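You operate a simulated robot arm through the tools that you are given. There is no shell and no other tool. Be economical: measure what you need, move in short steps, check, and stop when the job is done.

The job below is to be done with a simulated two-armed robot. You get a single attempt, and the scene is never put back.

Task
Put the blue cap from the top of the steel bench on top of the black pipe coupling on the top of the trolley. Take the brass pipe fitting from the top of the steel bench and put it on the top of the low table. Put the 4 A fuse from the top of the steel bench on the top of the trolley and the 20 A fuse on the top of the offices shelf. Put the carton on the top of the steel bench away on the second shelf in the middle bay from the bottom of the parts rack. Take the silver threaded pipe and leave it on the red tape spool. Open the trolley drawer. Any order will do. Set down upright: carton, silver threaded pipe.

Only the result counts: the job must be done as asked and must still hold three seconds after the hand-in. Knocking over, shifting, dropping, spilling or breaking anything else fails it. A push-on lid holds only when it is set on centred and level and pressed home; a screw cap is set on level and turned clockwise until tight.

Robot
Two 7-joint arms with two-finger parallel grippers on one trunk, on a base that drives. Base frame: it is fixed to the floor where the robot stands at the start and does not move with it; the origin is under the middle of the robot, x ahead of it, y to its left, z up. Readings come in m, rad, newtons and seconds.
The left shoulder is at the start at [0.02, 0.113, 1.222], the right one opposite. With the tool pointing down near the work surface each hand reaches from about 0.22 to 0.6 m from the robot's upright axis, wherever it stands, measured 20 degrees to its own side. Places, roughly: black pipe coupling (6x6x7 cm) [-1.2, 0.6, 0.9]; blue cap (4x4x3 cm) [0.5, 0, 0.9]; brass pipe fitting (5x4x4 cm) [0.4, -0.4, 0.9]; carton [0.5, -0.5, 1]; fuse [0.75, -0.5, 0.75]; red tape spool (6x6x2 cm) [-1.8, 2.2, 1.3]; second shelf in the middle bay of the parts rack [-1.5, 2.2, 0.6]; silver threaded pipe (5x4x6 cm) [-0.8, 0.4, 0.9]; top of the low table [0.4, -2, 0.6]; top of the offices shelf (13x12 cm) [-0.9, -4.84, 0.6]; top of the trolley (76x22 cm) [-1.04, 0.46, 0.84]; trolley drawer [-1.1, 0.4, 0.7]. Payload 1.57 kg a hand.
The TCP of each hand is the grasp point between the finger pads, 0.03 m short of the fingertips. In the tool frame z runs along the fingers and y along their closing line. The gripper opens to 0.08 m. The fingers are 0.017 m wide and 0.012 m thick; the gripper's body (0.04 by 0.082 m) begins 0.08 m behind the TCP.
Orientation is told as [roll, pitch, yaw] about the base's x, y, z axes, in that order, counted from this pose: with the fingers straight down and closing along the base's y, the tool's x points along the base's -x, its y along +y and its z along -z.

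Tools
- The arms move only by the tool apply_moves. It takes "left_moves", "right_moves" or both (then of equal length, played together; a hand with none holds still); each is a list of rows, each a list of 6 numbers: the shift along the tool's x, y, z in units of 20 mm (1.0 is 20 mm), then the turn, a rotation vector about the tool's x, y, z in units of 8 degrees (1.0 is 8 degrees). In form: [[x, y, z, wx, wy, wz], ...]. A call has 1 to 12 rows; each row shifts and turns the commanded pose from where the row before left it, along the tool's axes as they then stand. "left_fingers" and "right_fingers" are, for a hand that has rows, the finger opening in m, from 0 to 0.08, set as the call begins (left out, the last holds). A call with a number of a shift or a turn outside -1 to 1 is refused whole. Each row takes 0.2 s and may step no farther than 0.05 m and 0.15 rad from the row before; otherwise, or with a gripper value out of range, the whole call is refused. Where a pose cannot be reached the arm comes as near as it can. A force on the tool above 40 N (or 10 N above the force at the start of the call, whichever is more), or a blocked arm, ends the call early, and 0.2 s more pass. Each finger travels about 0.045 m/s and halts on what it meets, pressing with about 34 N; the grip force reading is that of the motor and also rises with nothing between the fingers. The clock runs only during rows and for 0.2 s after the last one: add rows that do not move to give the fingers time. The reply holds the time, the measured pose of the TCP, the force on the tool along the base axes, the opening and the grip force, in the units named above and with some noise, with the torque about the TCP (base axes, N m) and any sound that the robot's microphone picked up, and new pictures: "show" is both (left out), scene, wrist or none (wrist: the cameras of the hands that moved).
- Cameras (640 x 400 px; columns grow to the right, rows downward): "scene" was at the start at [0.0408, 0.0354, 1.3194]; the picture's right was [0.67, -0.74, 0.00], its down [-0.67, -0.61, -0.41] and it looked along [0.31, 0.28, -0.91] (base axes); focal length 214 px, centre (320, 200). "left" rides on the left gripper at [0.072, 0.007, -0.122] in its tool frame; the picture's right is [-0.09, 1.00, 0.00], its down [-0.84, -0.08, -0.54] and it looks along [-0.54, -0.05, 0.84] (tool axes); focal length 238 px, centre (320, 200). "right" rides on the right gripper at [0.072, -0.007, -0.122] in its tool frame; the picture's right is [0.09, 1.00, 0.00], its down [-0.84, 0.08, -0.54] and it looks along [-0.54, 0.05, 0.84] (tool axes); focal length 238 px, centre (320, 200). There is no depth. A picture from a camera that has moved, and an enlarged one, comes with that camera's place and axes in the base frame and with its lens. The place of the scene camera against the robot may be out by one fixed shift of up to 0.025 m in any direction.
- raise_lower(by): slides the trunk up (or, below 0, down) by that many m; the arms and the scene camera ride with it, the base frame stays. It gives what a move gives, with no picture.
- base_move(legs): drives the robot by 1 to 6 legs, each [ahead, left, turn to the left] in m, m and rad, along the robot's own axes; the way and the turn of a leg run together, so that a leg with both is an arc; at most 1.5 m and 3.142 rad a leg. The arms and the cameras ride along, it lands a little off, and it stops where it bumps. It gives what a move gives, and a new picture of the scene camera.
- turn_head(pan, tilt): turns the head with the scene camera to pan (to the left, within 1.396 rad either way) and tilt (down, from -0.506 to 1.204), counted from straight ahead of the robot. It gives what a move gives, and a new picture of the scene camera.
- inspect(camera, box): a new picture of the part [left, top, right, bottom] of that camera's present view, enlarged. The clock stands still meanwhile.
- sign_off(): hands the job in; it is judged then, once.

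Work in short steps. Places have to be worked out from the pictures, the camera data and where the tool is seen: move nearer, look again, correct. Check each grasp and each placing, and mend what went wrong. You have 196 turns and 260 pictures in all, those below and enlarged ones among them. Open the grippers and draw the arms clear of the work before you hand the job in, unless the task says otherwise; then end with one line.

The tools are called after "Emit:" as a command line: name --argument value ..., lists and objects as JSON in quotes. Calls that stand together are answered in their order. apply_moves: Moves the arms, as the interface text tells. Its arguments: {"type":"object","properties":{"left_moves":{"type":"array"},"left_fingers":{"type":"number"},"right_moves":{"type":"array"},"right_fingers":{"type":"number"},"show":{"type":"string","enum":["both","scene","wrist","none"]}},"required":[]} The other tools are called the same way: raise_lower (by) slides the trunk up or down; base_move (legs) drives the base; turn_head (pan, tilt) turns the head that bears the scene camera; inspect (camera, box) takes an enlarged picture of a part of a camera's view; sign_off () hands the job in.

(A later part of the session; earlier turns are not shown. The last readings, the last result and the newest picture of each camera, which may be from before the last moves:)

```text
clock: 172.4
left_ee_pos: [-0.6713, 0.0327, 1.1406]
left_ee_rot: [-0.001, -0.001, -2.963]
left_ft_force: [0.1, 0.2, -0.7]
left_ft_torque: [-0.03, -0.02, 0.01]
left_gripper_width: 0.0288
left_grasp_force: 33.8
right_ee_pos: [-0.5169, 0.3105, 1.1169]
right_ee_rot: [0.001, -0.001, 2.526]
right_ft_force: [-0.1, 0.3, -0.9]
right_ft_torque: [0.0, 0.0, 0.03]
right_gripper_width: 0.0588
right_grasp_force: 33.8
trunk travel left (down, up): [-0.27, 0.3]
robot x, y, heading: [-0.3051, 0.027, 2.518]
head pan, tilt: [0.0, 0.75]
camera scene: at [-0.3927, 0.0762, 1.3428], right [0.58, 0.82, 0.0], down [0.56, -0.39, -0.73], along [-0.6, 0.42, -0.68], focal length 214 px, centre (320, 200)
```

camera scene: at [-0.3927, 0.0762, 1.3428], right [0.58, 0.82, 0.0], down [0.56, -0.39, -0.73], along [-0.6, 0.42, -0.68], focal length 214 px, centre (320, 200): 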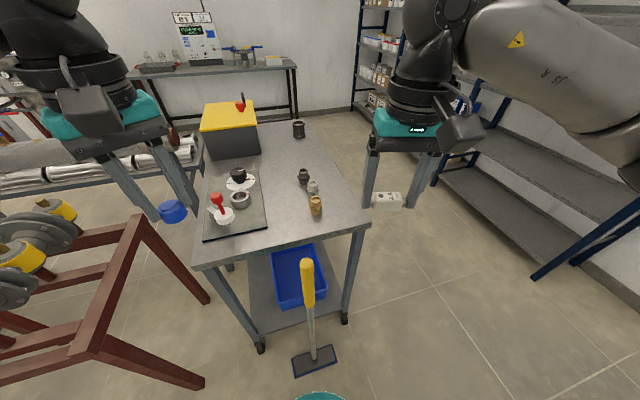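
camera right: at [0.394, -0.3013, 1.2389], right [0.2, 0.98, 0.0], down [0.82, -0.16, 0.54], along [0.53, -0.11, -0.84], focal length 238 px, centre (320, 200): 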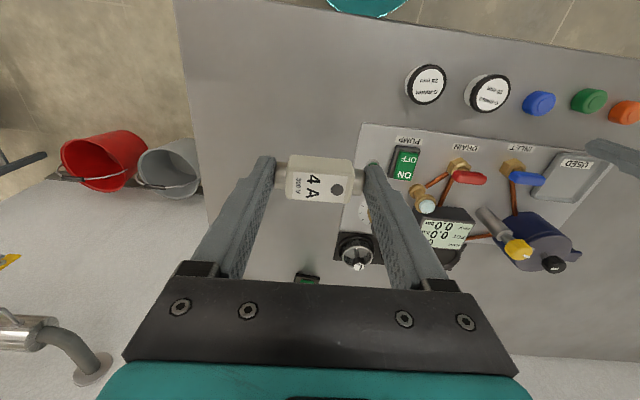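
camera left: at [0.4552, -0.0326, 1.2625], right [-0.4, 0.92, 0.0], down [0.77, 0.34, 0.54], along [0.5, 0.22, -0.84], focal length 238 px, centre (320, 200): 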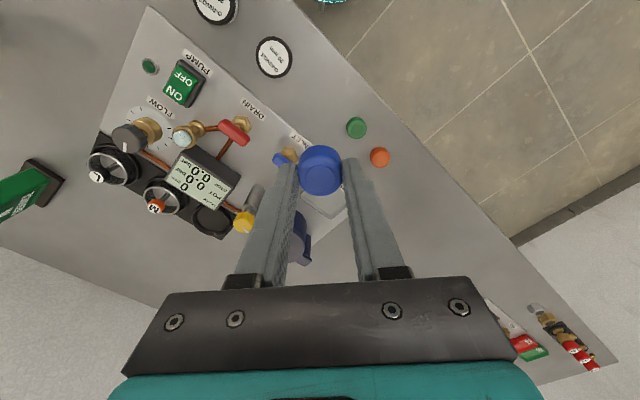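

The trolley stands in front, with a broom leaning at its near end. I'll zoom in on the top and below.

Emit:
inspect --camera "scene" --box '[190, 80, 370, 250]'

Emit:
inspect --camera "scene" --box '[180, 220, 380, 390]'

```text
2.35 times, centred on (280, 165) of scene
camera zoom: at [-0.3927, 0.0762, 1.3428], right [0.58, 0.82, 0.0], down [0.56, -0.39, -0.73], along [-0.6, 0.42, -0.68], focal length 505 px, centre (414, 282)
```

zoom: 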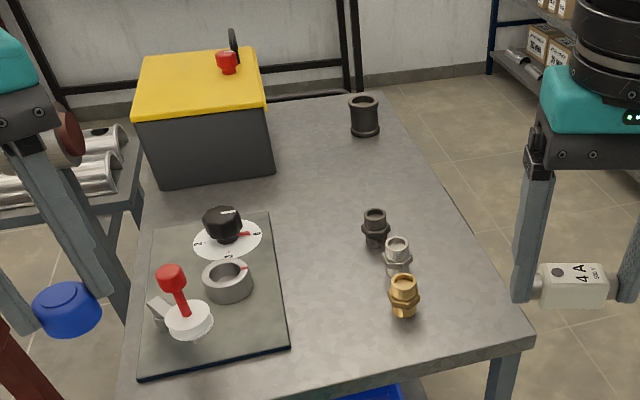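

```text
2.35 times, centred on (280, 305) of scene
camera zoom: at [-0.3927, 0.0762, 1.3428], right [0.58, 0.82, 0.0], down [0.56, -0.39, -0.73], along [-0.6, 0.42, -0.68], focal length 505 px, centre (414, -47)
```

zoom: 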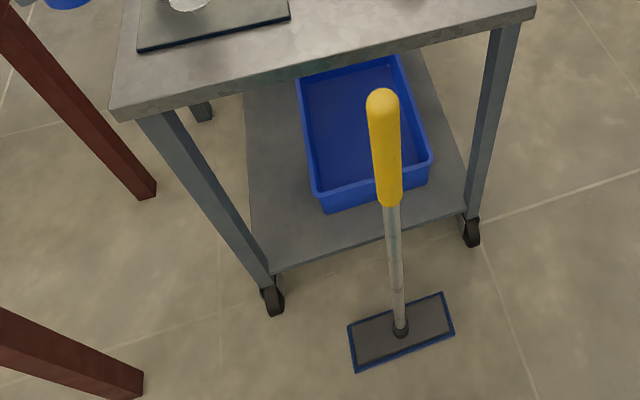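

The black coupling is at about (-1.28,0.57), the silver pipe at (-0.86,0.38), and the trolley is 0.82×0.50 m aligned with the room. I'll go around its near-right corner, clear of the broom, to the +y long side and turn to face it.

Emit:
base_move --legs '[[0.49, -0.78, 0], [0, 0, 1.9]]'

Emit:
turn_head --pan -0.6 --tilt 0.7

```text
clock: 181.8
left_ee_pos: [-0.1332, 0.6028, 1.1398]
left_ee_rot: [-0.002, -0.002, -1.083]
left_ft_force: [-0.7, -0.1, 1.0]
left_ft_torque: [0.03, -0.05, 0.04]
left_gripper_width: 0.0289
left_grasp_force: 33.5
right_ee_pos: [-0.4441, 0.6646, 1.1156]
right_ee_rot: [0.001, 0.0, -1.879]
right_ft_force: [-0.3, 0.8, -0.9]
right_ft_torque: [-0.01, 0.01, -0.01]
right_gripper_width: 0.0588
right_grasp_force: 34.2
trunk travel left (down, up): [-0.27, 0.3]
robot x, y, heading: [-0.2396, 0.9523, -1.879]
head pan, tilt: [0.0, 0.75]
camera scene: at [-0.2813, 0.8608, 1.3428], right [-0.95, 0.3, 0.0], down [0.21, 0.65, -0.73], along [-0.22, -0.7, -0.68], focal length 214 px, centre (320, 200)
```

scene: 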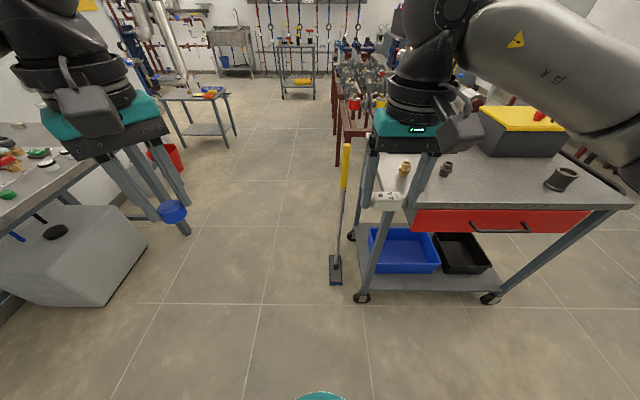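

```text
clock: 182.8
left_ee_pos: [-0.1328, 0.6017, 1.1398]
left_ee_rot: [-0.001, -0.001, -1.083]
left_ft_force: [-0.3, 0.4, -0.7]
left_ft_torque: [0.03, 0.01, 0.01]
left_gripper_width: 0.0293
left_grasp_force: 33.7
right_ee_pos: [-0.4428, 0.6646, 1.1155]
right_ee_rot: [0.002, -0.002, -1.878]
right_ft_force: [-0.1, 0.2, -1.1]
right_ft_torque: [-0.02, -0.01, -0.03]
right_gripper_width: 0.059
right_grasp_force: 34.2
trunk travel left (down, up): [-0.27, 0.3]
robot x, y, heading: [-0.2369, 0.9532, -1.882]
head pan, tilt: [-0.6, 0.7]
camera scene: at [-0.3232, 0.8874, 1.3471], right [-0.62, 0.79, 0.0], down [0.51, 0.4, -0.76], along [-0.6, -0.47, -0.64], focal length 214 px, centre (320, 200)
```

scene: 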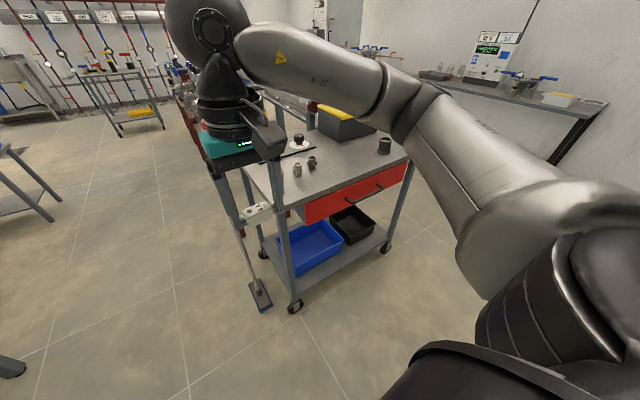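

The red drawer with a bar handle faces this side. I'll drive to stand in front of the coupling end, at about (-1.24,1.05), facing the trolley.

Emit:
base_move --legs '[[0, -0.98, 0.015], [0.19, 0, 0]]'

Emit:
turn_head --pan 0.1 --tilt 0.95

Emit:
inspect --camera "left" --box '[0, 0, 640, 400]'

```text
clock: 189.0
left_ee_pos: [-1.1282, 0.7193, 1.1402]
left_ee_rot: [-0.001, -0.003, -1.066]
left_ft_force: [-0.2, -0.2, -0.7]
left_ft_torque: [-0.01, -0.03, 0.0]
left_gripper_width: 0.0291
left_grasp_force: 33.5
right_ee_pos: [-1.4388, 0.7758, 1.1162]
right_ee_rot: [0.0, 0.001, -1.859]
right_ft_force: [0.3, -0.6, -0.4]
right_ft_torque: [0.04, -0.06, 0.02]
right_gripper_width: 0.0588
right_grasp_force: 34.1
trunk travel left (down, up): [-0.27, 0.3]
robot x, y, heading: [-1.2435, 1.0676, -1.861]
head pan, tilt: [-0.6, 0.7]
camera scene: at [-1.3235, 1.0012, 1.347], right [-0.63, 0.78, 0.0], down [0.5, 0.41, -0.76], along [-0.59, -0.48, -0.64], focal length 214 px, centre (320, 200)
```

scene: 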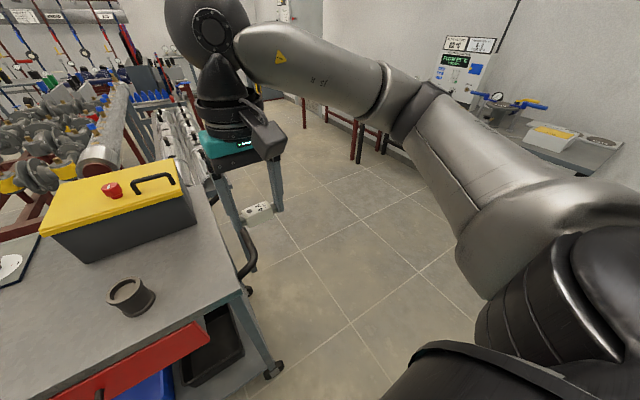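

```text
clock: 190.1
left_ee_pos: [-1.1284, 0.7212, 1.1396]
left_ee_rot: [-0.002, 0.0, -1.064]
left_ft_force: [0.2, 0.5, 0.0]
left_ft_torque: [0.02, -0.01, 0.02]
left_gripper_width: 0.0291
left_grasp_force: 34.1
right_ee_pos: [-1.439, 0.7758, 1.1174]
right_ee_rot: [0.001, 0.001, -1.86]
right_ft_force: [-1.1, -0.6, -0.3]
right_ft_torque: [-0.01, 0.02, 0.0]
right_gripper_width: 0.059
right_grasp_force: 33.8
trunk travel left (down, up): [-0.27, 0.3]
robot x, y, heading: [-1.2408, 1.0687, -1.864]
head pan, tilt: [0.099, 0.949]
camera scene: at [-1.2711, 0.9841, 1.3273], right [-0.98, 0.19, 0.0], down [0.16, 0.8, -0.58], along [-0.11, -0.57, -0.81], focal length 214 px, centre (320, 200)
```

scene: 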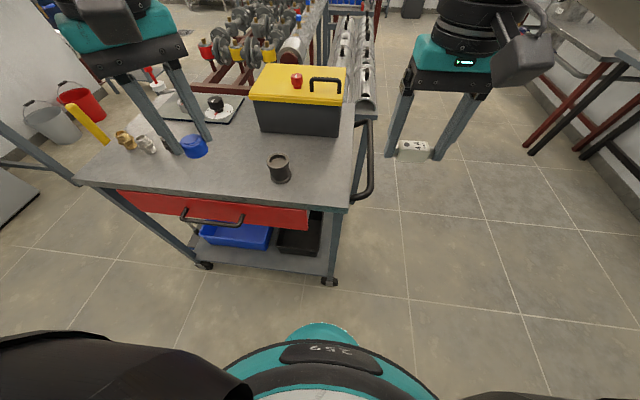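

```text
1.00 times, centred on (320, 200) of left (not enlarged: the box is as wide or as high as the picture)
camera zoom: at [-1.1575, 0.7868, 1.2623], right [0.92, 0.4, 0.0], down [0.34, -0.77, 0.54], along [0.22, -0.5, -0.84], focal length 238 px, centre (320, 200)
```

zoom: 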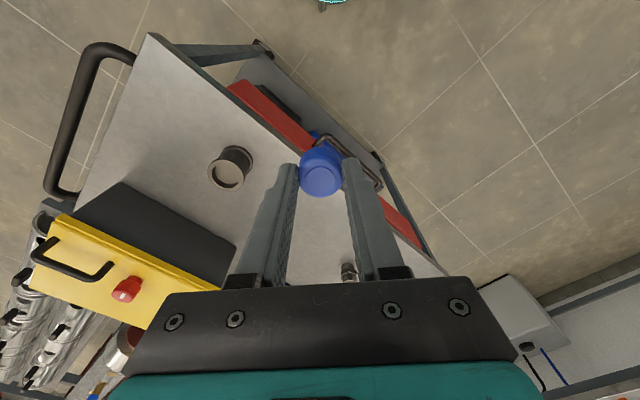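

I'll zoom in on the coupling from both cameras.

Emit:
inspect --camera "left" --box '[180, 120, 300, 210]'

Emit:
inspect --camera "scene" --box '[220, 130, 340, 220]'

```text
4.44 times, centred on (240, 165) of left
camera zoom: at [-1.1575, 0.7868, 1.2623], right [0.92, 0.4, 0.0], down [0.34, -0.77, 0.54], along [0.22, -0.5, -0.84], focal length 1059 px, centre (676, 356)
```

zoom: 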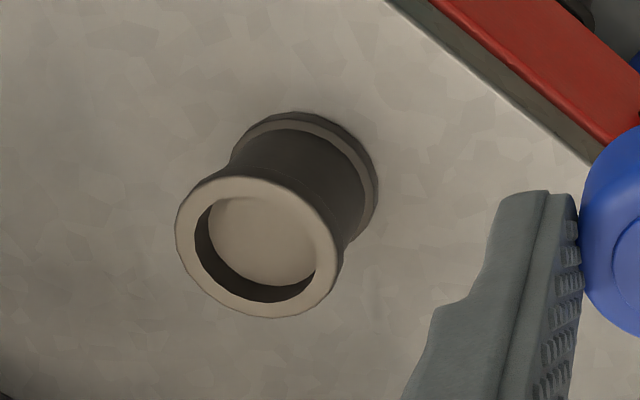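

```text
4.44 times, centred on (280, 175) of scene
camera zoom: at [-1.2711, 0.9841, 1.3273], right [-0.98, 0.19, 0.0], down [0.16, 0.8, -0.58], along [-0.11, -0.57, -0.81], focal length 953 px, centre (498, 311)
```

zoom: 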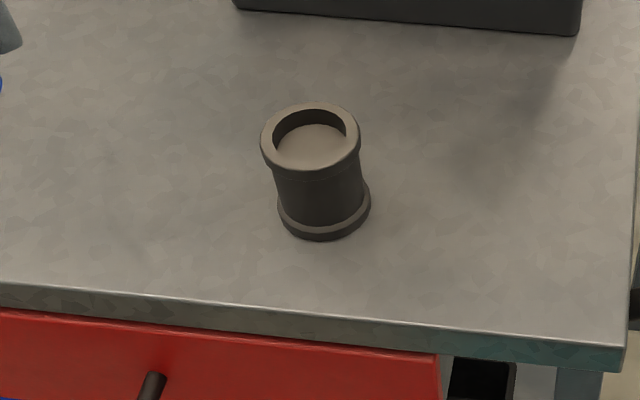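

The coupling's centre is about (-1.230,0.553), top ≈0.90, with a shallow recess wider than the cap. I'll bring the cap above it at z≈1.05 and refine.

Emit:
apply_moves --left_moves '[[-0.54, -0.948, 0.5, 0, 0, 0], [-0.54, -0.948, 0.5, 0, 0, 0], [-0.54, -0.948, 0.5, 0, 0, 0], [-0.54, -0.948, 0.5, 0, 0, 0], [-0.54, -0.948, 0.5, 0, 0, 0], [-0.54, -0.948, 0.5, 0, 0, 0], [-0.54, -0.948, 0.5, 0, 0, 0], [-0.54, -0.948, 0.5, 0, 0, 0], [-0.54, -0.948, 0.5, 0, 0, 0], [0, 0, 0, 0, 0, 0]]' --show "wrist"

Emit:
inspect --camera "scene" --box '[220, 110, 340, 220]'

```text
clock: 192.3
left_ee_pos: [-1.2308, 0.5503, 1.0516]
left_ee_rot: [-0.004, -0.002, -1.067]
left_ft_force: [-0.5, 0.2, -0.4]
left_ft_torque: [0.0, 0.02, 0.01]
left_gripper_width: 0.029
left_grasp_force: 34.5
right_ee_pos: [-1.4388, 0.7776, 1.1162]
right_ee_rot: [0.001, 0.001, -1.858]
right_ft_force: [0.3, 0.6, -0.9]
right_ft_torque: [-0.04, 0.03, -0.01]
right_gripper_width: 0.0591
right_grasp_force: 34.5
trunk travel left (down, up): [-0.27, 0.3]
robot x, y, heading: [-1.2407, 1.0698, -1.865]
head pan, tilt: [0.099, 0.949]
camera left: at [-1.2589, 0.6171, 1.1728], right [0.92, 0.4, 0.0], down [0.34, -0.77, 0.54], along [0.22, -0.5, -0.84], focal length 238 px, centre (320, 200)
```

left: 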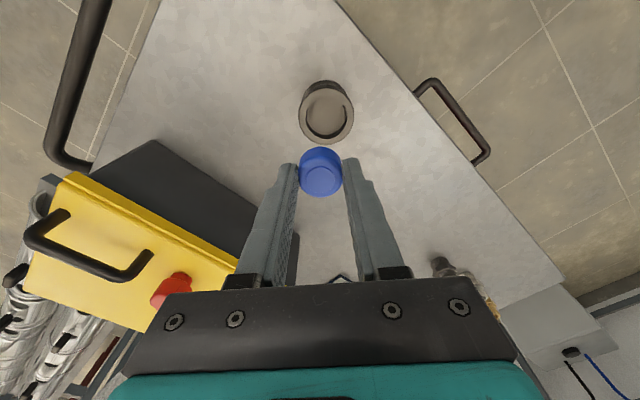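

```text
3.64 times, centred on (280, 165) of scene
camera zoom: at [-1.2709, 0.9842, 1.3273], right [-0.98, 0.19, 0.0], down [0.15, 0.8, -0.58], along [-0.11, -0.57, -0.81], focal length 780 px, centre (466, 327)
```

zoom: 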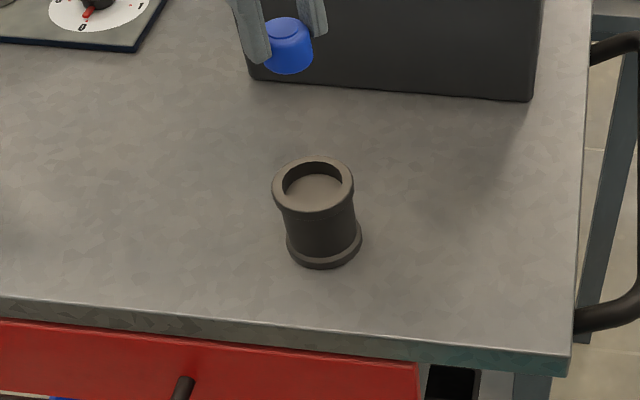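

Refined coupling centre ≈ (-1.227,0.564), top ≈0.91. I'll shift ~1.3 cm and descend to z≈1.01.

Emit:
apply_moves --left_moves '[[0.46, 0.48, 0, 0, 0, 0], [0, 0, 1, 0, 0, 0], [0, 0, 1, 0, 0, 0], [0, 0, 0, 0, 0, 0]]' --show "wrist"

Emit:
inspect --camera "scene" --box '[220, 110, 340, 220]'

Emit:
inspect --camera "left" --box '[260, 60, 380, 220]'

```text
clock: 193.3
left_ee_pos: [-1.226, 0.5623, 1.0106]
left_ee_rot: [0.0, -0.003, -1.066]
left_ft_force: [-1.5, -0.3, -0.5]
left_ft_torque: [0.01, 0.01, 0.0]
left_gripper_width: 0.0291
left_grasp_force: 34.7
right_ee_pos: [-1.4389, 0.776, 1.1168]
right_ee_rot: [0.001, -0.001, -1.859]
right_ft_force: [0.0, 0.3, -0.8]
right_ft_torque: [0.01, 0.0, 0.0]
right_gripper_width: 0.0592
right_grasp_force: 34.4
trunk travel left (down, up): [-0.27, 0.3]
robot x, y, heading: [-1.2398, 1.0696, -1.862]
head pan, tilt: [0.099, 0.949]
camera left: at [-1.2558, 0.6299, 1.1321], right [0.92, 0.4, 0.0], down [0.34, -0.77, 0.54], along [0.22, -0.5, -0.84], focal length 238 px, centre (320, 200)
```

left: 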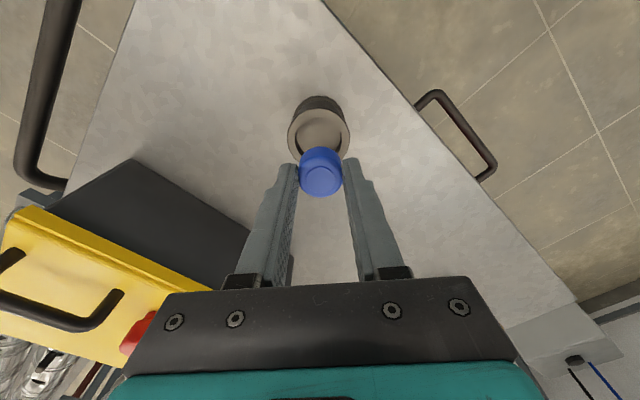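

```text
3.64 times, centred on (280, 165) of scene
camera zoom: at [-1.2711, 0.9841, 1.3273], right [-0.98, 0.19, 0.0], down [0.15, 0.8, -0.58], along [-0.11, -0.57, -0.81], focal length 780 px, centre (466, 327)
```

zoom: 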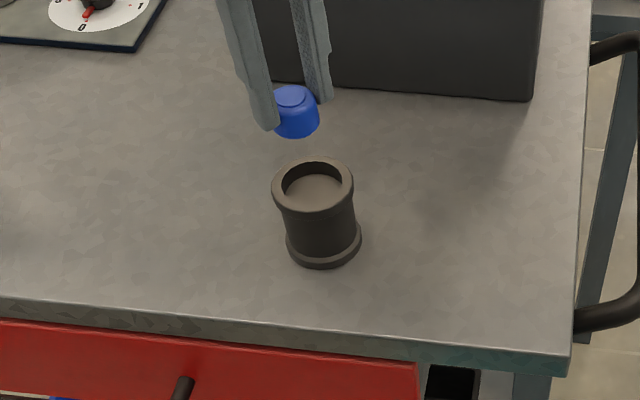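

```text
2.50 times, centred on (320, 140) of left
camera zoom: at [-1.2558, 0.6299, 1.1321], right [0.92, 0.4, 0.0], down [0.34, -0.77, 0.54], along [0.22, -0.5, -0.84], focal length 596 px, centre (320, 350)
```

zoom: 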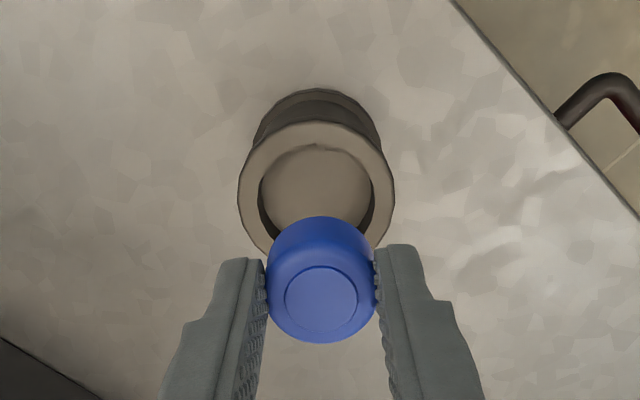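

The cap's vertical drop line matches the ring centre within 2 mm. I'll descend 45 mm and look.

Emit:
apply_moves --left_moves '[[0.05, -0.07, 0.75, 0, 0, 0], [0, 0, 0.75, 0, 0, 0], [0, 0, 0.75, 0, 0, 0], [0, 0, 0, 0, 0, 0]]' --show "none"

Emit:
inspect --camera "scene" --box '[220, 110, 340, 220]'

Emit:
inspect --camera "left" --box '[260, 80, 380, 240]'

```text
clock: 194.3
left_ee_pos: [-1.2282, 0.5672, 0.9665]
left_ee_rot: [-0.001, -0.003, -1.065]
left_ft_force: [0.1, -0.7, -0.2]
left_ft_torque: [-0.01, -0.02, 0.02]
left_gripper_width: 0.0292
left_grasp_force: 33.6
right_ee_pos: [-1.4403, 0.7763, 1.1164]
right_ee_rot: [0.001, 0.001, -1.858]
right_ft_force: [0.5, -0.4, -0.6]
right_ft_torque: [0.02, 0.03, -0.02]
right_gripper_width: 0.0588
right_grasp_force: 34.2
trunk travel left (down, up): [-0.27, 0.3]
robot x, y, heading: [-1.24, 1.0688, -1.861]
head pan, tilt: [0.099, 0.949]
```

```text
3.64 times, centred on (280, 165) of scene
camera zoom: at [-1.271, 0.9841, 1.3273], right [-0.98, 0.19, 0.0], down [0.15, 0.8, -0.58], along [-0.11, -0.57, -0.81], focal length 780 px, centre (466, 327)
```

zoom: 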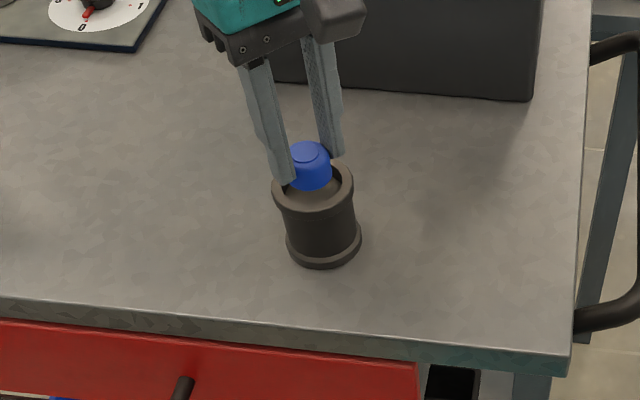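

```text
2.50 times, centred on (320, 160) of left
camera zoom: at [-1.2577, 0.6326, 1.087], right [0.92, 0.4, 0.0], down [0.34, -0.77, 0.54], along [0.22, -0.5, -0.84], focal length 596 px, centre (320, 300)
```

zoom: 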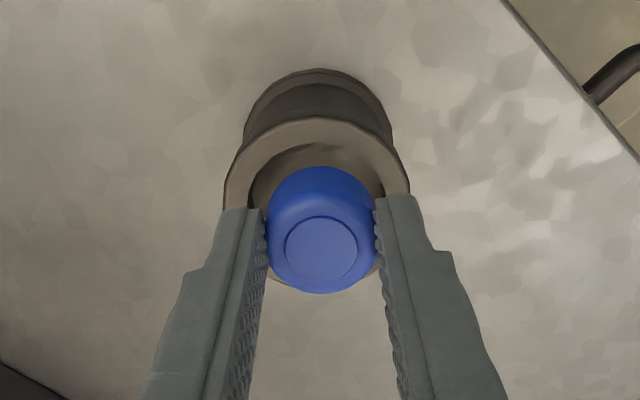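

Both views suggest 3 mm farther from me. I'll correct and descend 20 mm slowly.

Emit:
apply_moves --left_moves '[[-0.17, 0, 0.3, 0, 0, 0], [0, 0, 0.35, 0, 0, 0], [0, 0, 0.35, 0, 0, 0], [0, 0, 0, 0, 0, 0]]' --show "none"

Emit:
inspect --camera "scene" --box '[220, 110, 340, 220]'

Emit:
inspect --camera "left" --box '[260, 80, 380, 240]'

```text
clock: 195.3
left_ee_pos: [-1.227, 0.5628, 0.9494]
left_ee_rot: [-0.01, -0.009, -1.062]
left_ft_force: [7.9, 1.5, 32.7]
left_ft_torque: [-0.04, -0.38, 0.03]
left_gripper_width: 0.0293
left_grasp_force: 33.2
right_ee_pos: [-1.439, 0.7791, 1.1168]
right_ee_rot: [0.0, -0.004, -1.859]
right_ft_force: [-0.1, 0.7, -0.2]
right_ft_torque: [-0.02, 0.01, -0.01]
right_gripper_width: 0.059
right_grasp_force: 34.0
trunk travel left (down, up): [-0.27, 0.3]
robot x, y, heading: [-1.2416, 1.0724, -1.858]
head pan, tilt: [0.099, 0.949]
```

```text
3.64 times, centred on (280, 165) of scene
camera zoom: at [-1.2701, 0.9869, 1.3277], right [-0.98, 0.19, 0.0], down [0.15, 0.8, -0.58], along [-0.11, -0.57, -0.81], focal length 780 px, centre (466, 327)
```

zoom: 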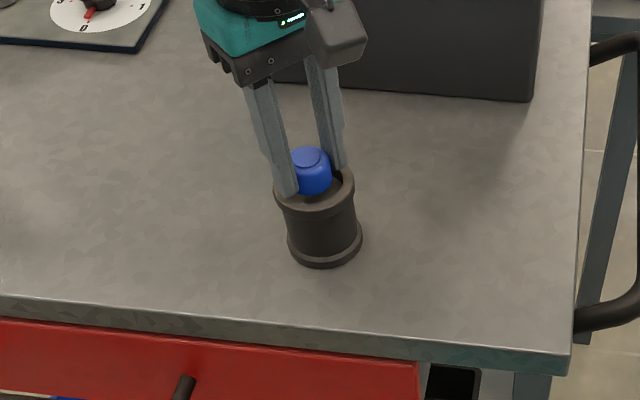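

```text
2.50 times, centred on (320, 160) of left
camera zoom: at [-1.2561, 0.6303, 1.0709], right [0.91, 0.4, -0.01], down [0.34, -0.76, 0.55], along [0.21, -0.51, -0.83], focal length 596 px, centre (320, 300)
```

zoom: 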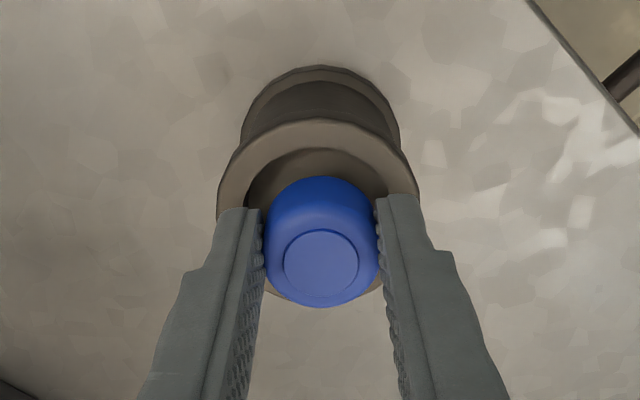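

Contact, but the cap looks about 5–6 mm too far from me relative to the ring in both views. I'll lift 6 mm, shift back 5.5 mm, and descend again.

Emit:
apply_moves --left_moves '[[0, 0, -0.5, 0, 0, 0], [0.27, 0, 0, 0, 0, 0], [0, 0, 0, 0, 0, 0]]' --show "none"

Emit:
inspect --camera "scene" --box '[250, 130, 310, 190]'

Emit:
inspect --camera "left" --box '[260, 80, 380, 240]'

```text
clock: 196.1
left_ee_pos: [-1.2298, 0.5684, 0.9544]
left_ee_rot: [-0.002, 0.0, -1.064]
left_ft_force: [-0.7, 0.1, 0.0]
left_ft_torque: [0.01, 0.0, 0.0]
left_gripper_width: 0.0294
left_grasp_force: 33.5
right_ee_pos: [-1.4398, 0.7773, 1.1173]
right_ee_rot: [0.0, -0.001, -1.857]
right_ft_force: [0.0, 0.2, -1.8]
right_ft_torque: [0.02, 0.0, 0.0]
right_gripper_width: 0.0589
right_grasp_force: 34.2
trunk travel left (down, up): [-0.27, 0.3]
robot x, y, heading: [-1.2405, 1.0742, -1.861]
head pan, tilt: [0.099, 0.949]
```

```text
6.67 times, centred on (280, 160) of scene
camera zoom: at [-1.2711, 0.9842, 1.3272], right [-0.98, 0.19, 0.0], down [0.15, 0.8, -0.58], along [-0.11, -0.57, -0.81], focal length 1430 px, centre (587, 467)
```

zoom: 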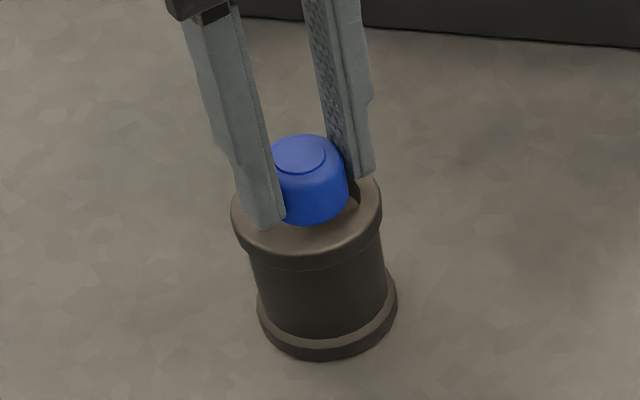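

```text
2.50 times, centred on (320, 160) of left
camera zoom: at [-1.2597, 0.6347, 1.0768], right [0.92, 0.4, 0.0], down [0.34, -0.77, 0.54], along [0.22, -0.5, -0.84], focal length 596 px, centre (320, 300)
```

zoom: 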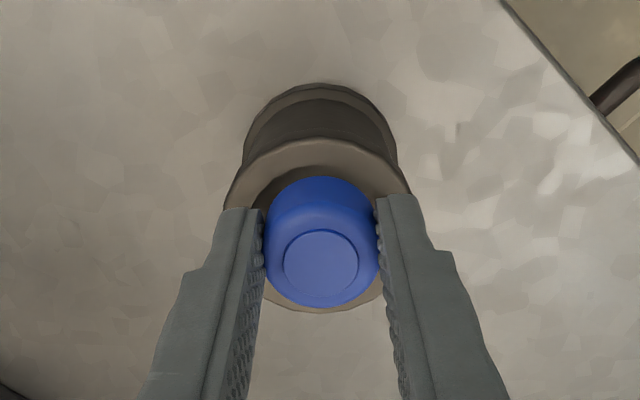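

Now well centred in both views. Descending until contact.

Emit:
apply_moves --left_moves '[[0, 0.05, 0.3, 0, 0, 0], [0, 0, 0.3, 0, 0, 0], [0, 0, 0, 0, 0, 0]]' --show "none"

Emit:
inspect --camera "scene" --box '[250, 130, 310, 190]'

```text
clock: 196.9
left_ee_pos: [-1.2291, 0.5676, 0.9481]
left_ee_rot: [-0.01, -0.009, -1.064]
left_ft_force: [4.1, 4.1, 33.9]
left_ft_torque: [0.04, -0.23, 0.0]
left_gripper_width: 0.0299
left_grasp_force: 34.0
right_ee_pos: [-1.4397, 0.7799, 1.1174]
right_ee_rot: [0.001, -0.004, -1.858]
right_ft_force: [0.6, 0.8, -0.7]
right_ft_torque: [-0.01, 0.0, 0.0]
right_gripper_width: 0.0591
right_grasp_force: 33.7
trunk travel left (down, up): [-0.27, 0.3]
robot x, y, heading: [-1.2399, 1.0691, -1.862]
head pan, tilt: [0.099, 0.949]
```

```text
6.67 times, centred on (280, 160) of scene
camera zoom: at [-1.2705, 0.9871, 1.3278], right [-0.98, 0.19, 0.0], down [0.15, 0.8, -0.58], along [-0.11, -0.57, -0.81], focal length 1430 px, centre (587, 467)
```

zoom: 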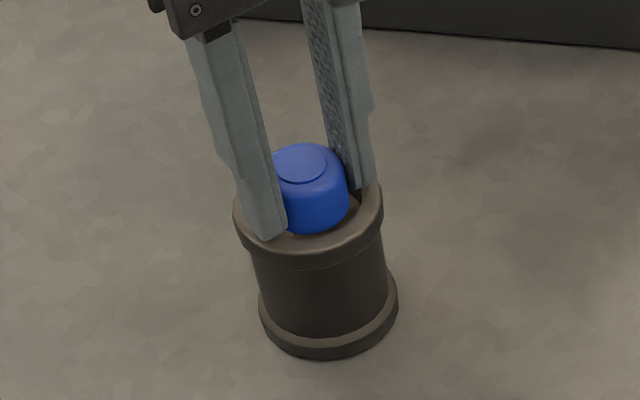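

Contact again at the same height, with the cap seated in the ring. I'll relieve the pressure by ~3 mm and open a little.

Emit:
apply_moves --left_moves '[[0, 0, -0.2, 0, 0, 0], [0, 0, 0, 0, 0, 0]]' --show "none"

Emit:
apply_moves --left_moves '[[0, 0, 0, 0, 0, 0], [0, 0, 0, 0, 0, 0], [0, 0, 0, 0, 0, 0]]' --left_fingers 0.06 --show "none"

Emit:
inspect --camera "scene" --box '[250, 130, 310, 190]'

Emit:
inspect --camera "left" --box '[260, 80, 380, 240]'

```text
clock: 197.5
left_ee_pos: [-1.229, 0.5682, 0.9488]
left_ee_rot: [-0.006, -0.006, -1.064]
left_ft_force: [0.7, -1.4, 19.0]
left_ft_torque: [-0.17, -0.06, 0.0]
left_gripper_width: 0.0297
left_grasp_force: 33.8
right_ee_pos: [-1.4387, 0.7783, 1.1171]
right_ee_rot: [0.0, -0.004, -1.859]
right_ft_force: [-0.3, 0.0, -1.0]
right_ft_torque: [0.04, 0.01, -0.01]
right_gripper_width: 0.0588
right_grasp_force: 34.3
trunk travel left (down, up): [-0.27, 0.3]
robot x, y, heading: [-1.2402, 1.0694, -1.859]
head pan, tilt: [0.099, 0.949]
```

```text
clock: 198.3
left_ee_pos: [-1.2291, 0.5684, 0.9473]
left_ee_rot: [-0.003, -0.003, -1.066]
left_ft_force: [-0.4, 0.2, -0.8]
left_ft_torque: [-0.01, -0.01, -0.01]
left_gripper_width: 0.06
left_grasp_force: 0.1
right_ee_pos: [-1.4402, 0.7775, 1.1171]
right_ee_rot: [0.001, 0.002, -1.858]
right_ft_force: [0.7, -0.1, 0.0]
right_ft_torque: [-0.03, 0.0, -0.03]
right_gripper_width: 0.0591
right_grasp_force: 33.8
trunk travel left (down, up): [-0.27, 0.3]
robot x, y, heading: [-1.2406, 1.0698, -1.865]
head pan, tilt: [0.099, 0.949]
```

```text
6.67 times, centred on (280, 160) of scene
camera zoom: at [-1.2711, 0.9841, 1.3273], right [-0.98, 0.19, 0.0], down [0.15, 0.8, -0.58], along [-0.11, -0.57, -0.81], focal length 1430 px, centre (587, 467)
```

zoom: 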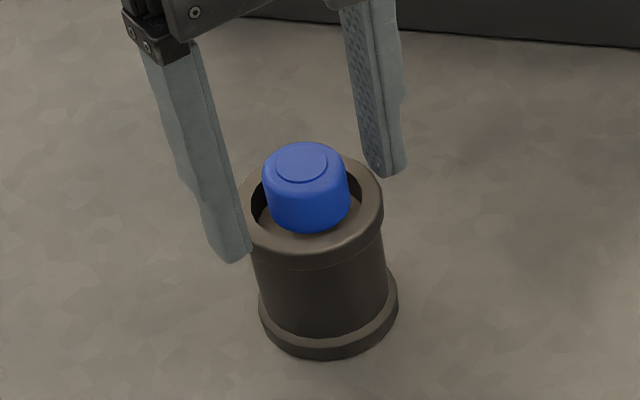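

```text
2.50 times, centred on (320, 160) of left
camera zoom: at [-1.2586, 0.6346, 1.0689], right [0.92, 0.4, 0.0], down [0.34, -0.77, 0.54], along [0.22, -0.5, -0.84], focal length 596 px, centre (320, 300)
```

zoom: 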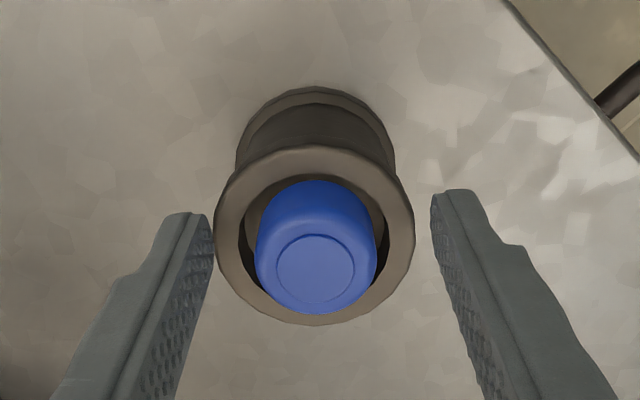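

The cap sits level inside the coupling's ring. I'll raise the left hand clear, then shift the base 0.44 m left to place the fuse and reach the silver pipe.

Emit:
apply_moves --left_moves '[[0, 0, -1, 0, 0, 0], [0, 0, -1, 0, 0, 0], [0, 0, -1, 0, 0, 0], [0, 0, -1, 0, 0, 0], [0, 0, -1, 0, 0, 0], [0, 0, -1, 0, 0, 0], [0.5, 0.8, -1, 0, 0, 0.5], [0.5, 0.8, -1, 0, 0, 0.5], [0.5, 0.8, -1, 0, 0, 0.5], [0.5, 0.8, 0, 0, 0, 0.5]]' --left_fingers 0.08 --show "scene"

Emit:
base_move --legs '[[0.03, 0.441, 0]]'

Emit:
inspect --camera "right" --box '[0, 0, 640, 400]'

Emit:
inspect --camera "left" --box '[0, 0, 640, 400]'

```text
clock: 200.5
left_ee_pos: [-1.1852, 0.6301, 1.1278]
left_ee_rot: [-0.002, -0.004, -1.344]
left_ft_force: [-0.2, -0.1, 0.9]
left_ft_torque: [-0.02, 0.01, -0.01]
left_gripper_width: 0.0799
left_grasp_force: 0.1
right_ee_pos: [-1.4389, 0.778, 1.1171]
right_ee_rot: [0.001, -0.001, -1.858]
right_ft_force: [-0.2, 0.0, -0.5]
right_ft_torque: [-0.01, 0.0, -0.02]
right_gripper_width: 0.0591
right_grasp_force: 33.6
trunk travel left (down, up): [-0.27, 0.3]
robot x, y, heading: [-1.2406, 1.0719, -1.861]
head pan, tilt: [0.099, 0.949]
camera scene: at [-1.2707, 0.9843, 1.3273], right [-0.98, 0.19, 0.0], down [0.15, 0.8, -0.58], along [-0.11, -0.57, -0.81], focal length 214 px, centre (320, 200)
```

scene: 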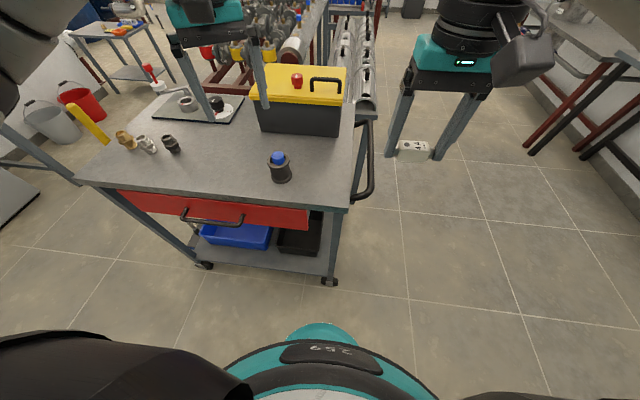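

```text
clock: 203.2
left_ee_pos: [-0.7739, 0.4728, 1.127]
left_ee_rot: [-0.001, -0.002, -1.348]
left_ft_force: [0.7, 0.5, 0.8]
left_ft_torque: [0.01, 0.02, -0.01]
left_gripper_width: 0.0801
left_grasp_force: 0.0
right_ee_pos: [-1.0285, 0.6225, 1.1178]
right_ee_rot: [0.0, 0.001, -1.861]
right_ft_force: [0.0, 0.3, -0.4]
right_ft_torque: [0.03, 0.0, 0.01]
right_gripper_width: 0.0589
right_grasp_force: 34.2
trunk travel left (down, up): [-0.27, 0.3]
robot x, y, heading: [-0.8266, 0.9166, -1.86]
head pan, tilt: [0.099, 0.949]
camera scene: at [-0.8589, 0.8284, 1.3273], right [-0.98, 0.19, 0.0], down [0.16, 0.8, -0.58], along [-0.11, -0.57, -0.81], focal length 214 px, centre (320, 200)
```

scene: 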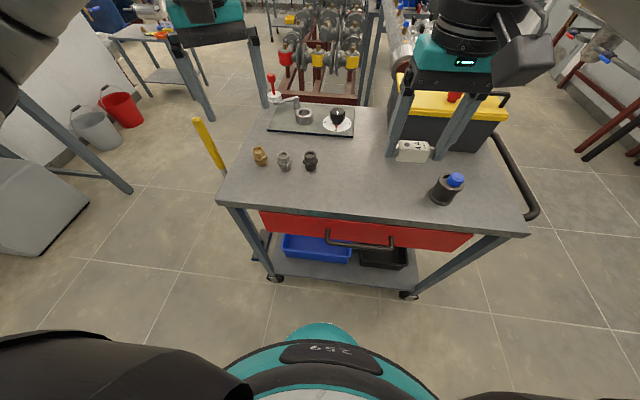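

```text
1.00 times, centred on (320, 200) of right (not enlarged: the box is as wide or as high as the picture)
camera zoom: at [-1.0139, 0.6928, 1.2389], right [0.98, -0.2, 0.0], down [-0.17, -0.82, 0.54], along [-0.11, -0.53, -0.84], focal length 238 px, centre (320, 200)
```

zoom: 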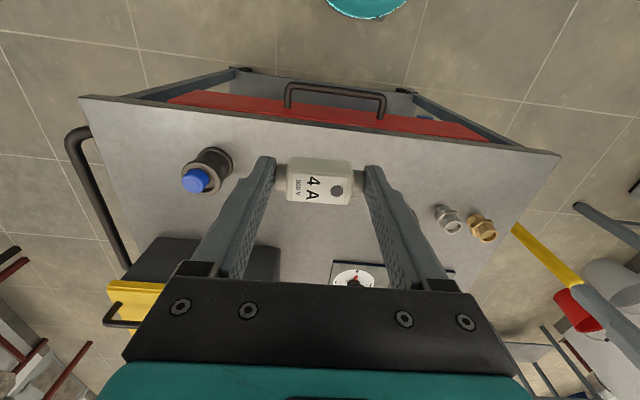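

```text
1.00 times, centred on (320, 200) of left (not enlarged: the box is as wide or as high as the picture)
camera zoom: at [-0.7843, 0.5461, 1.2489], right [0.99, 0.13, 0.0], down [0.11, -0.83, 0.54], along [0.07, -0.54, -0.84], focal length 238 px, centre (320, 200)
```

zoom: 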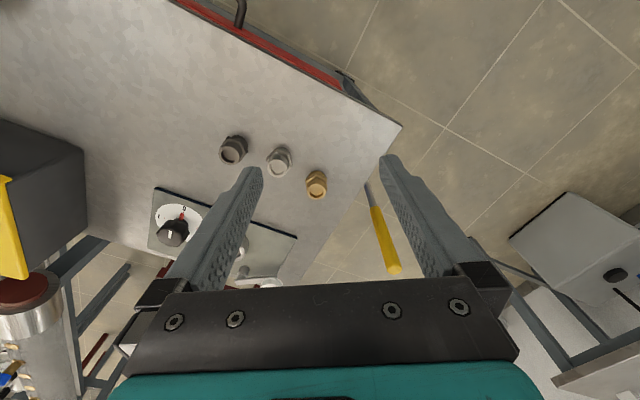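

I'll place the 4 A fuse at about (-1.055,0.50), between the coupling and the pipes. First down to z≈0.93.

Emit:
apply_moves --right_moves '[[-0.893, 0.07, 0.6, 0, 0, 0], [-0.893, 0.07, 0.6, 0, 0, 0], [-0.893, 0.07, 0.6, 0, 0, 0], [-0.893, 0.07, 0.6, 0, 0, 0], [-0.893, 0.07, 0.6, 0, 0, 0], [-0.893, 0.07, 0.6, 0, 0, 0], [-0.893, 0.07, 0.6, 0, 0, 0], [0, 0, 1, 0, 0, 0], [0, 0, 1, 0, 0, 0], [0, 0, 1, 0, 0, 0], [0, 0, 1, 0, 0, 0], [0, 0, 1, 0, 0, 0]]' --show "wrist"

```text
clock: 205.8
left_ee_pos: [-0.7742, 0.4733, 1.1272]
left_ee_rot: [-0.001, -0.002, -1.348]
left_ft_force: [0.5, -0.9, 0.3]
left_ft_torque: [-0.01, -0.01, -0.02]
left_gripper_width: 0.08
left_grasp_force: 0.1
right_ee_pos: [-1.0572, 0.4997, 0.9302]
right_ee_rot: [0.0, -0.001, -1.861]
right_ft_force: [-0.5, -0.6, -0.9]
right_ft_torque: [0.03, -0.04, 0.01]
right_gripper_width: 0.0589
right_grasp_force: 33.6
trunk travel left (down, up): [-0.27, 0.3]
robot x, y, heading: [-0.8299, 0.9148, -1.865]
head pan, tilt: [0.099, 0.949]
camera right: at [-1.042, 0.5699, 1.0528], right [0.98, -0.2, 0.0], down [-0.17, -0.82, 0.54], along [-0.11, -0.53, -0.84], focal length 238 px, centre (320, 200)
```

right: 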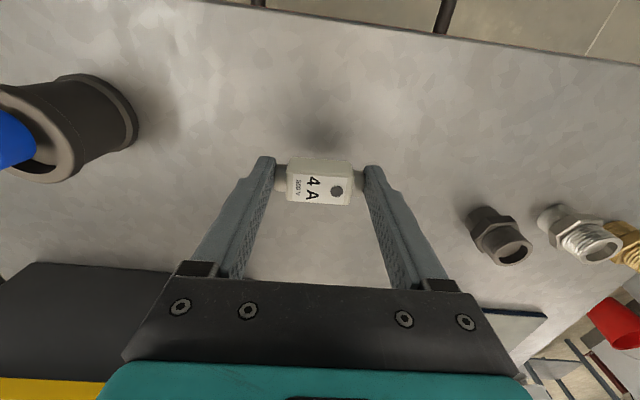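

Clear all round. Descending 50 mm then small steps.

Emit:
apply_moves --right_moves '[[0, 0, 0.8, 0, 0, 0], [0, 0, 0.8, 0, 0, 0], [0, 0, 0.5, 0, 0, 0], [0, 0, 0.25, 0, 0, 0], [0, 0, 0.25, 0, 0, 0], [0, 0, 0, 0, 0, 0]]' --show "none"

```text
clock: 207.2
left_ee_pos: [-0.7753, 0.4761, 1.1281]
left_ee_rot: [-0.002, -0.006, -1.348]
left_ft_force: [0.0, 0.1, 0.4]
left_ft_torque: [0.02, -0.01, 0.0]
left_gripper_width: 0.08
left_grasp_force: 0.0
right_ee_pos: [-1.0548, 0.4991, 0.8843]
right_ee_rot: [0.0, -0.012, -1.864]
right_ft_force: [-4.9, 3.1, 32.4]
right_ft_torque: [0.19, 0.19, -0.01]
right_gripper_width: 0.0592
right_grasp_force: 33.7
trunk travel left (down, up): [-0.27, 0.3]
robot x, y, heading: [-0.8288, 0.9134, -1.862]
head pan, tilt: [0.099, 0.949]
```

Contact; the trolley top is at ≈0.848. Ease up and release.

Emit:
apply_moves --right_moves '[[0, 0, -0.22, 0, 0, 0], [0, 0, 0, 0, 0, 0]]' --show "none"

Emit:
apply_moves --right_moves '[[0, 0, 0, 0, 0, 0], [0, 0, 0, 0, 0, 0], [0, 0, 0, 0, 0, 0], [0, 0, -1, 0, 0, 0], [0, 0, -1, 0, 0, 0], [0, 0, -1, 0, 0, 0], [0, 0, -1, 0, 0, 0], [0, 0, -1, 0, 0, 0], [0.8, 0, -1, 0, 0, 0], [0.8, 0, -1, 0, 0, 0], [0.8, 0, -1, 0, 0, 0], [0.8, 0, -1, 0, 0, 0]]' --right_fingers 0.08 --show "wrist"

```text
clock: 207.8
left_ee_pos: [-0.7747, 0.4744, 1.1267]
left_ee_rot: [-0.002, -0.004, -1.347]
left_ft_force: [-0.4, 0.3, 0.8]
left_ft_torque: [-0.02, 0.0, 0.05]
left_gripper_width: 0.0799
left_grasp_force: 0.1
right_ee_pos: [-1.0544, 0.4989, 0.8854]
right_ee_rot: [0.0, -0.001, -1.862]
right_ft_force: [-2.0, -3.5, 14.0]
right_ft_torque: [-0.27, 0.01, -0.03]
right_gripper_width: 0.0588
right_grasp_force: 34.2
trunk travel left (down, up): [-0.27, 0.3]
robot x, y, heading: [-0.8351, 0.9137, -1.865]
head pan, tilt: [0.099, 0.949]
```

```text
clock: 210.4
left_ee_pos: [-0.775, 0.4738, 1.1269]
left_ee_rot: [0.0, -0.003, -1.347]
left_ft_force: [0.1, -0.3, 0.1]
left_ft_torque: [-0.01, 0.03, 0.02]
left_gripper_width: 0.0797
left_grasp_force: 0.1
right_ee_pos: [-1.0354, 0.5614, 1.0639]
right_ee_rot: [0.002, -0.003, -1.862]
right_ft_force: [-0.6, -1.0, -0.2]
right_ft_torque: [-0.01, -0.03, 0.0]
right_gripper_width: 0.0802
right_grasp_force: 0.0
trunk travel left (down, up): [-0.27, 0.3]
robot x, y, heading: [-0.8277, 0.9141, -1.867]
head pan, tilt: [0.099, 0.949]
camera right: at [-1.0213, 0.6328, 1.1863], right [0.98, -0.2, 0.0], down [-0.17, -0.82, 0.54], along [-0.11, -0.53, -0.84], focal length 238 px, centre (320, 200)
```

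right: 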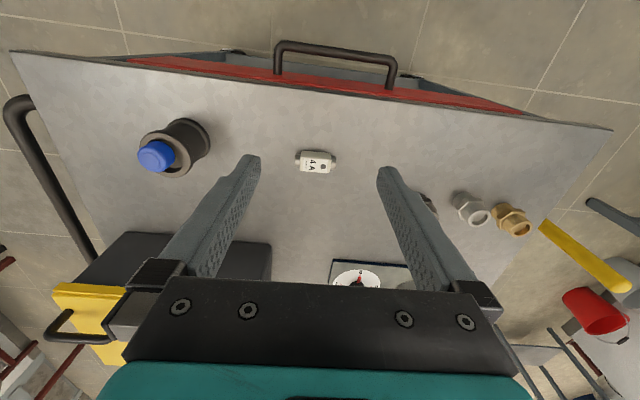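

The 4 A fuse is placed. Next the silver pipe with the left hand, before opening the drawer: I'll move above it (≈(-0.835,0.378)), turn to yaw -1.865 and come down to ~1.05.

Emit:
apply_moves --left_moves '[[-1, -1, 0, 0, 0, 0], [-1, -1, 0, 0, 0, 0], [-1, -1, 0, 0, 0, 0], [-1, -1, 0, 0, 0, 0], [0, 0, 1, 0, 0, 0.93], [0, 0, 1, 0, 0, 0.93], [0, 0, 1, 0, 0, 0.93], [0, 0, 1, 0, 0, 0.92], [0, 0, 0, 0, 0, 0]]' --left_fingers 0.06 --show "wrist"

Emit:
inspect --camera "left" --box '[240, 60, 420, 200]'

```text
clock: 212.4
left_ee_pos: [-0.8358, 0.375, 1.0475]
left_ee_rot: [0.0, -0.004, -1.867]
left_ft_force: [-0.6, 0.6, -0.1]
left_ft_torque: [0.01, 0.02, 0.02]
left_gripper_width: 0.06
left_grasp_force: 0.1
right_ee_pos: [-1.0348, 0.5614, 1.0629]
right_ee_rot: [0.0, 0.0, -1.861]
right_ft_force: [0.3, 0.3, -0.4]
right_ft_torque: [-0.02, 0.01, 0.03]
right_gripper_width: 0.0801
right_grasp_force: 0.1
trunk travel left (down, up): [-0.27, 0.3]
robot x, y, heading: [-0.8298, 0.9137, -1.861]
head pan, tilt: [0.099, 0.949]
camera left: at [-0.8086, 0.4432, 1.1697], right [0.93, -0.38, 0.0], down [-0.32, -0.78, 0.54], along [-0.21, -0.5, -0.84], focal length 238 px, centre (320, 200)
```

left: 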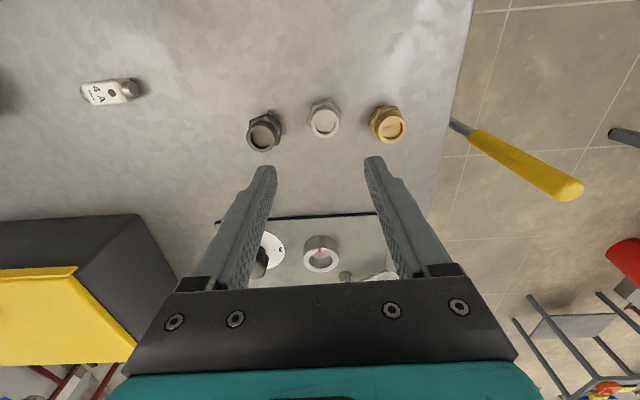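

```text
2.86 times, centred on (330, 130) of left
camera zoom: at [-0.8086, 0.4432, 1.1697], right [0.93, -0.38, 0.0], down [-0.32, -0.78, 0.54], along [-0.21, -0.5, -0.84], focal length 681 px, centre (291, 400)
```

zoom: 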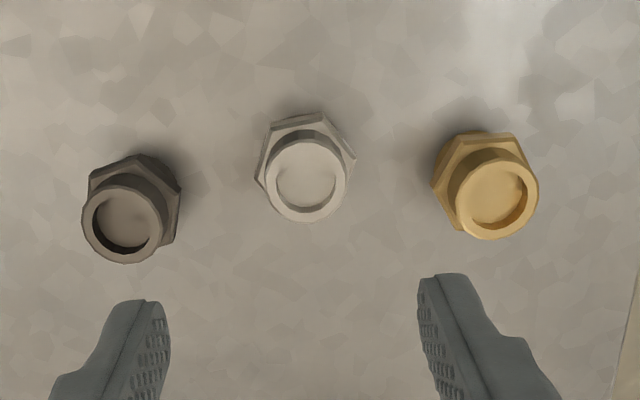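

I'll view the pipe's side profile from the scene camera.

Emit:
inspect --camera "scene" --box '[240, 130, 340, 190]'

```text
6.40 times, centred on (290, 160) of scene
camera zoom: at [-0.8594, 0.8287, 1.3273], right [-0.98, 0.19, 0.0], down [0.16, 0.8, -0.58], along [-0.11, -0.57, -0.81], focal length 1373 px, centre (512, 456)
```

zoom: 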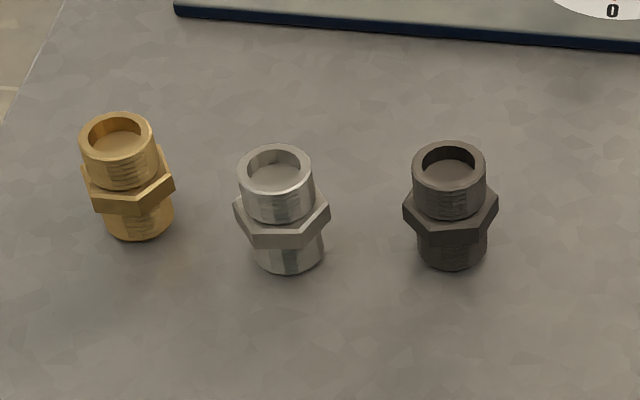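

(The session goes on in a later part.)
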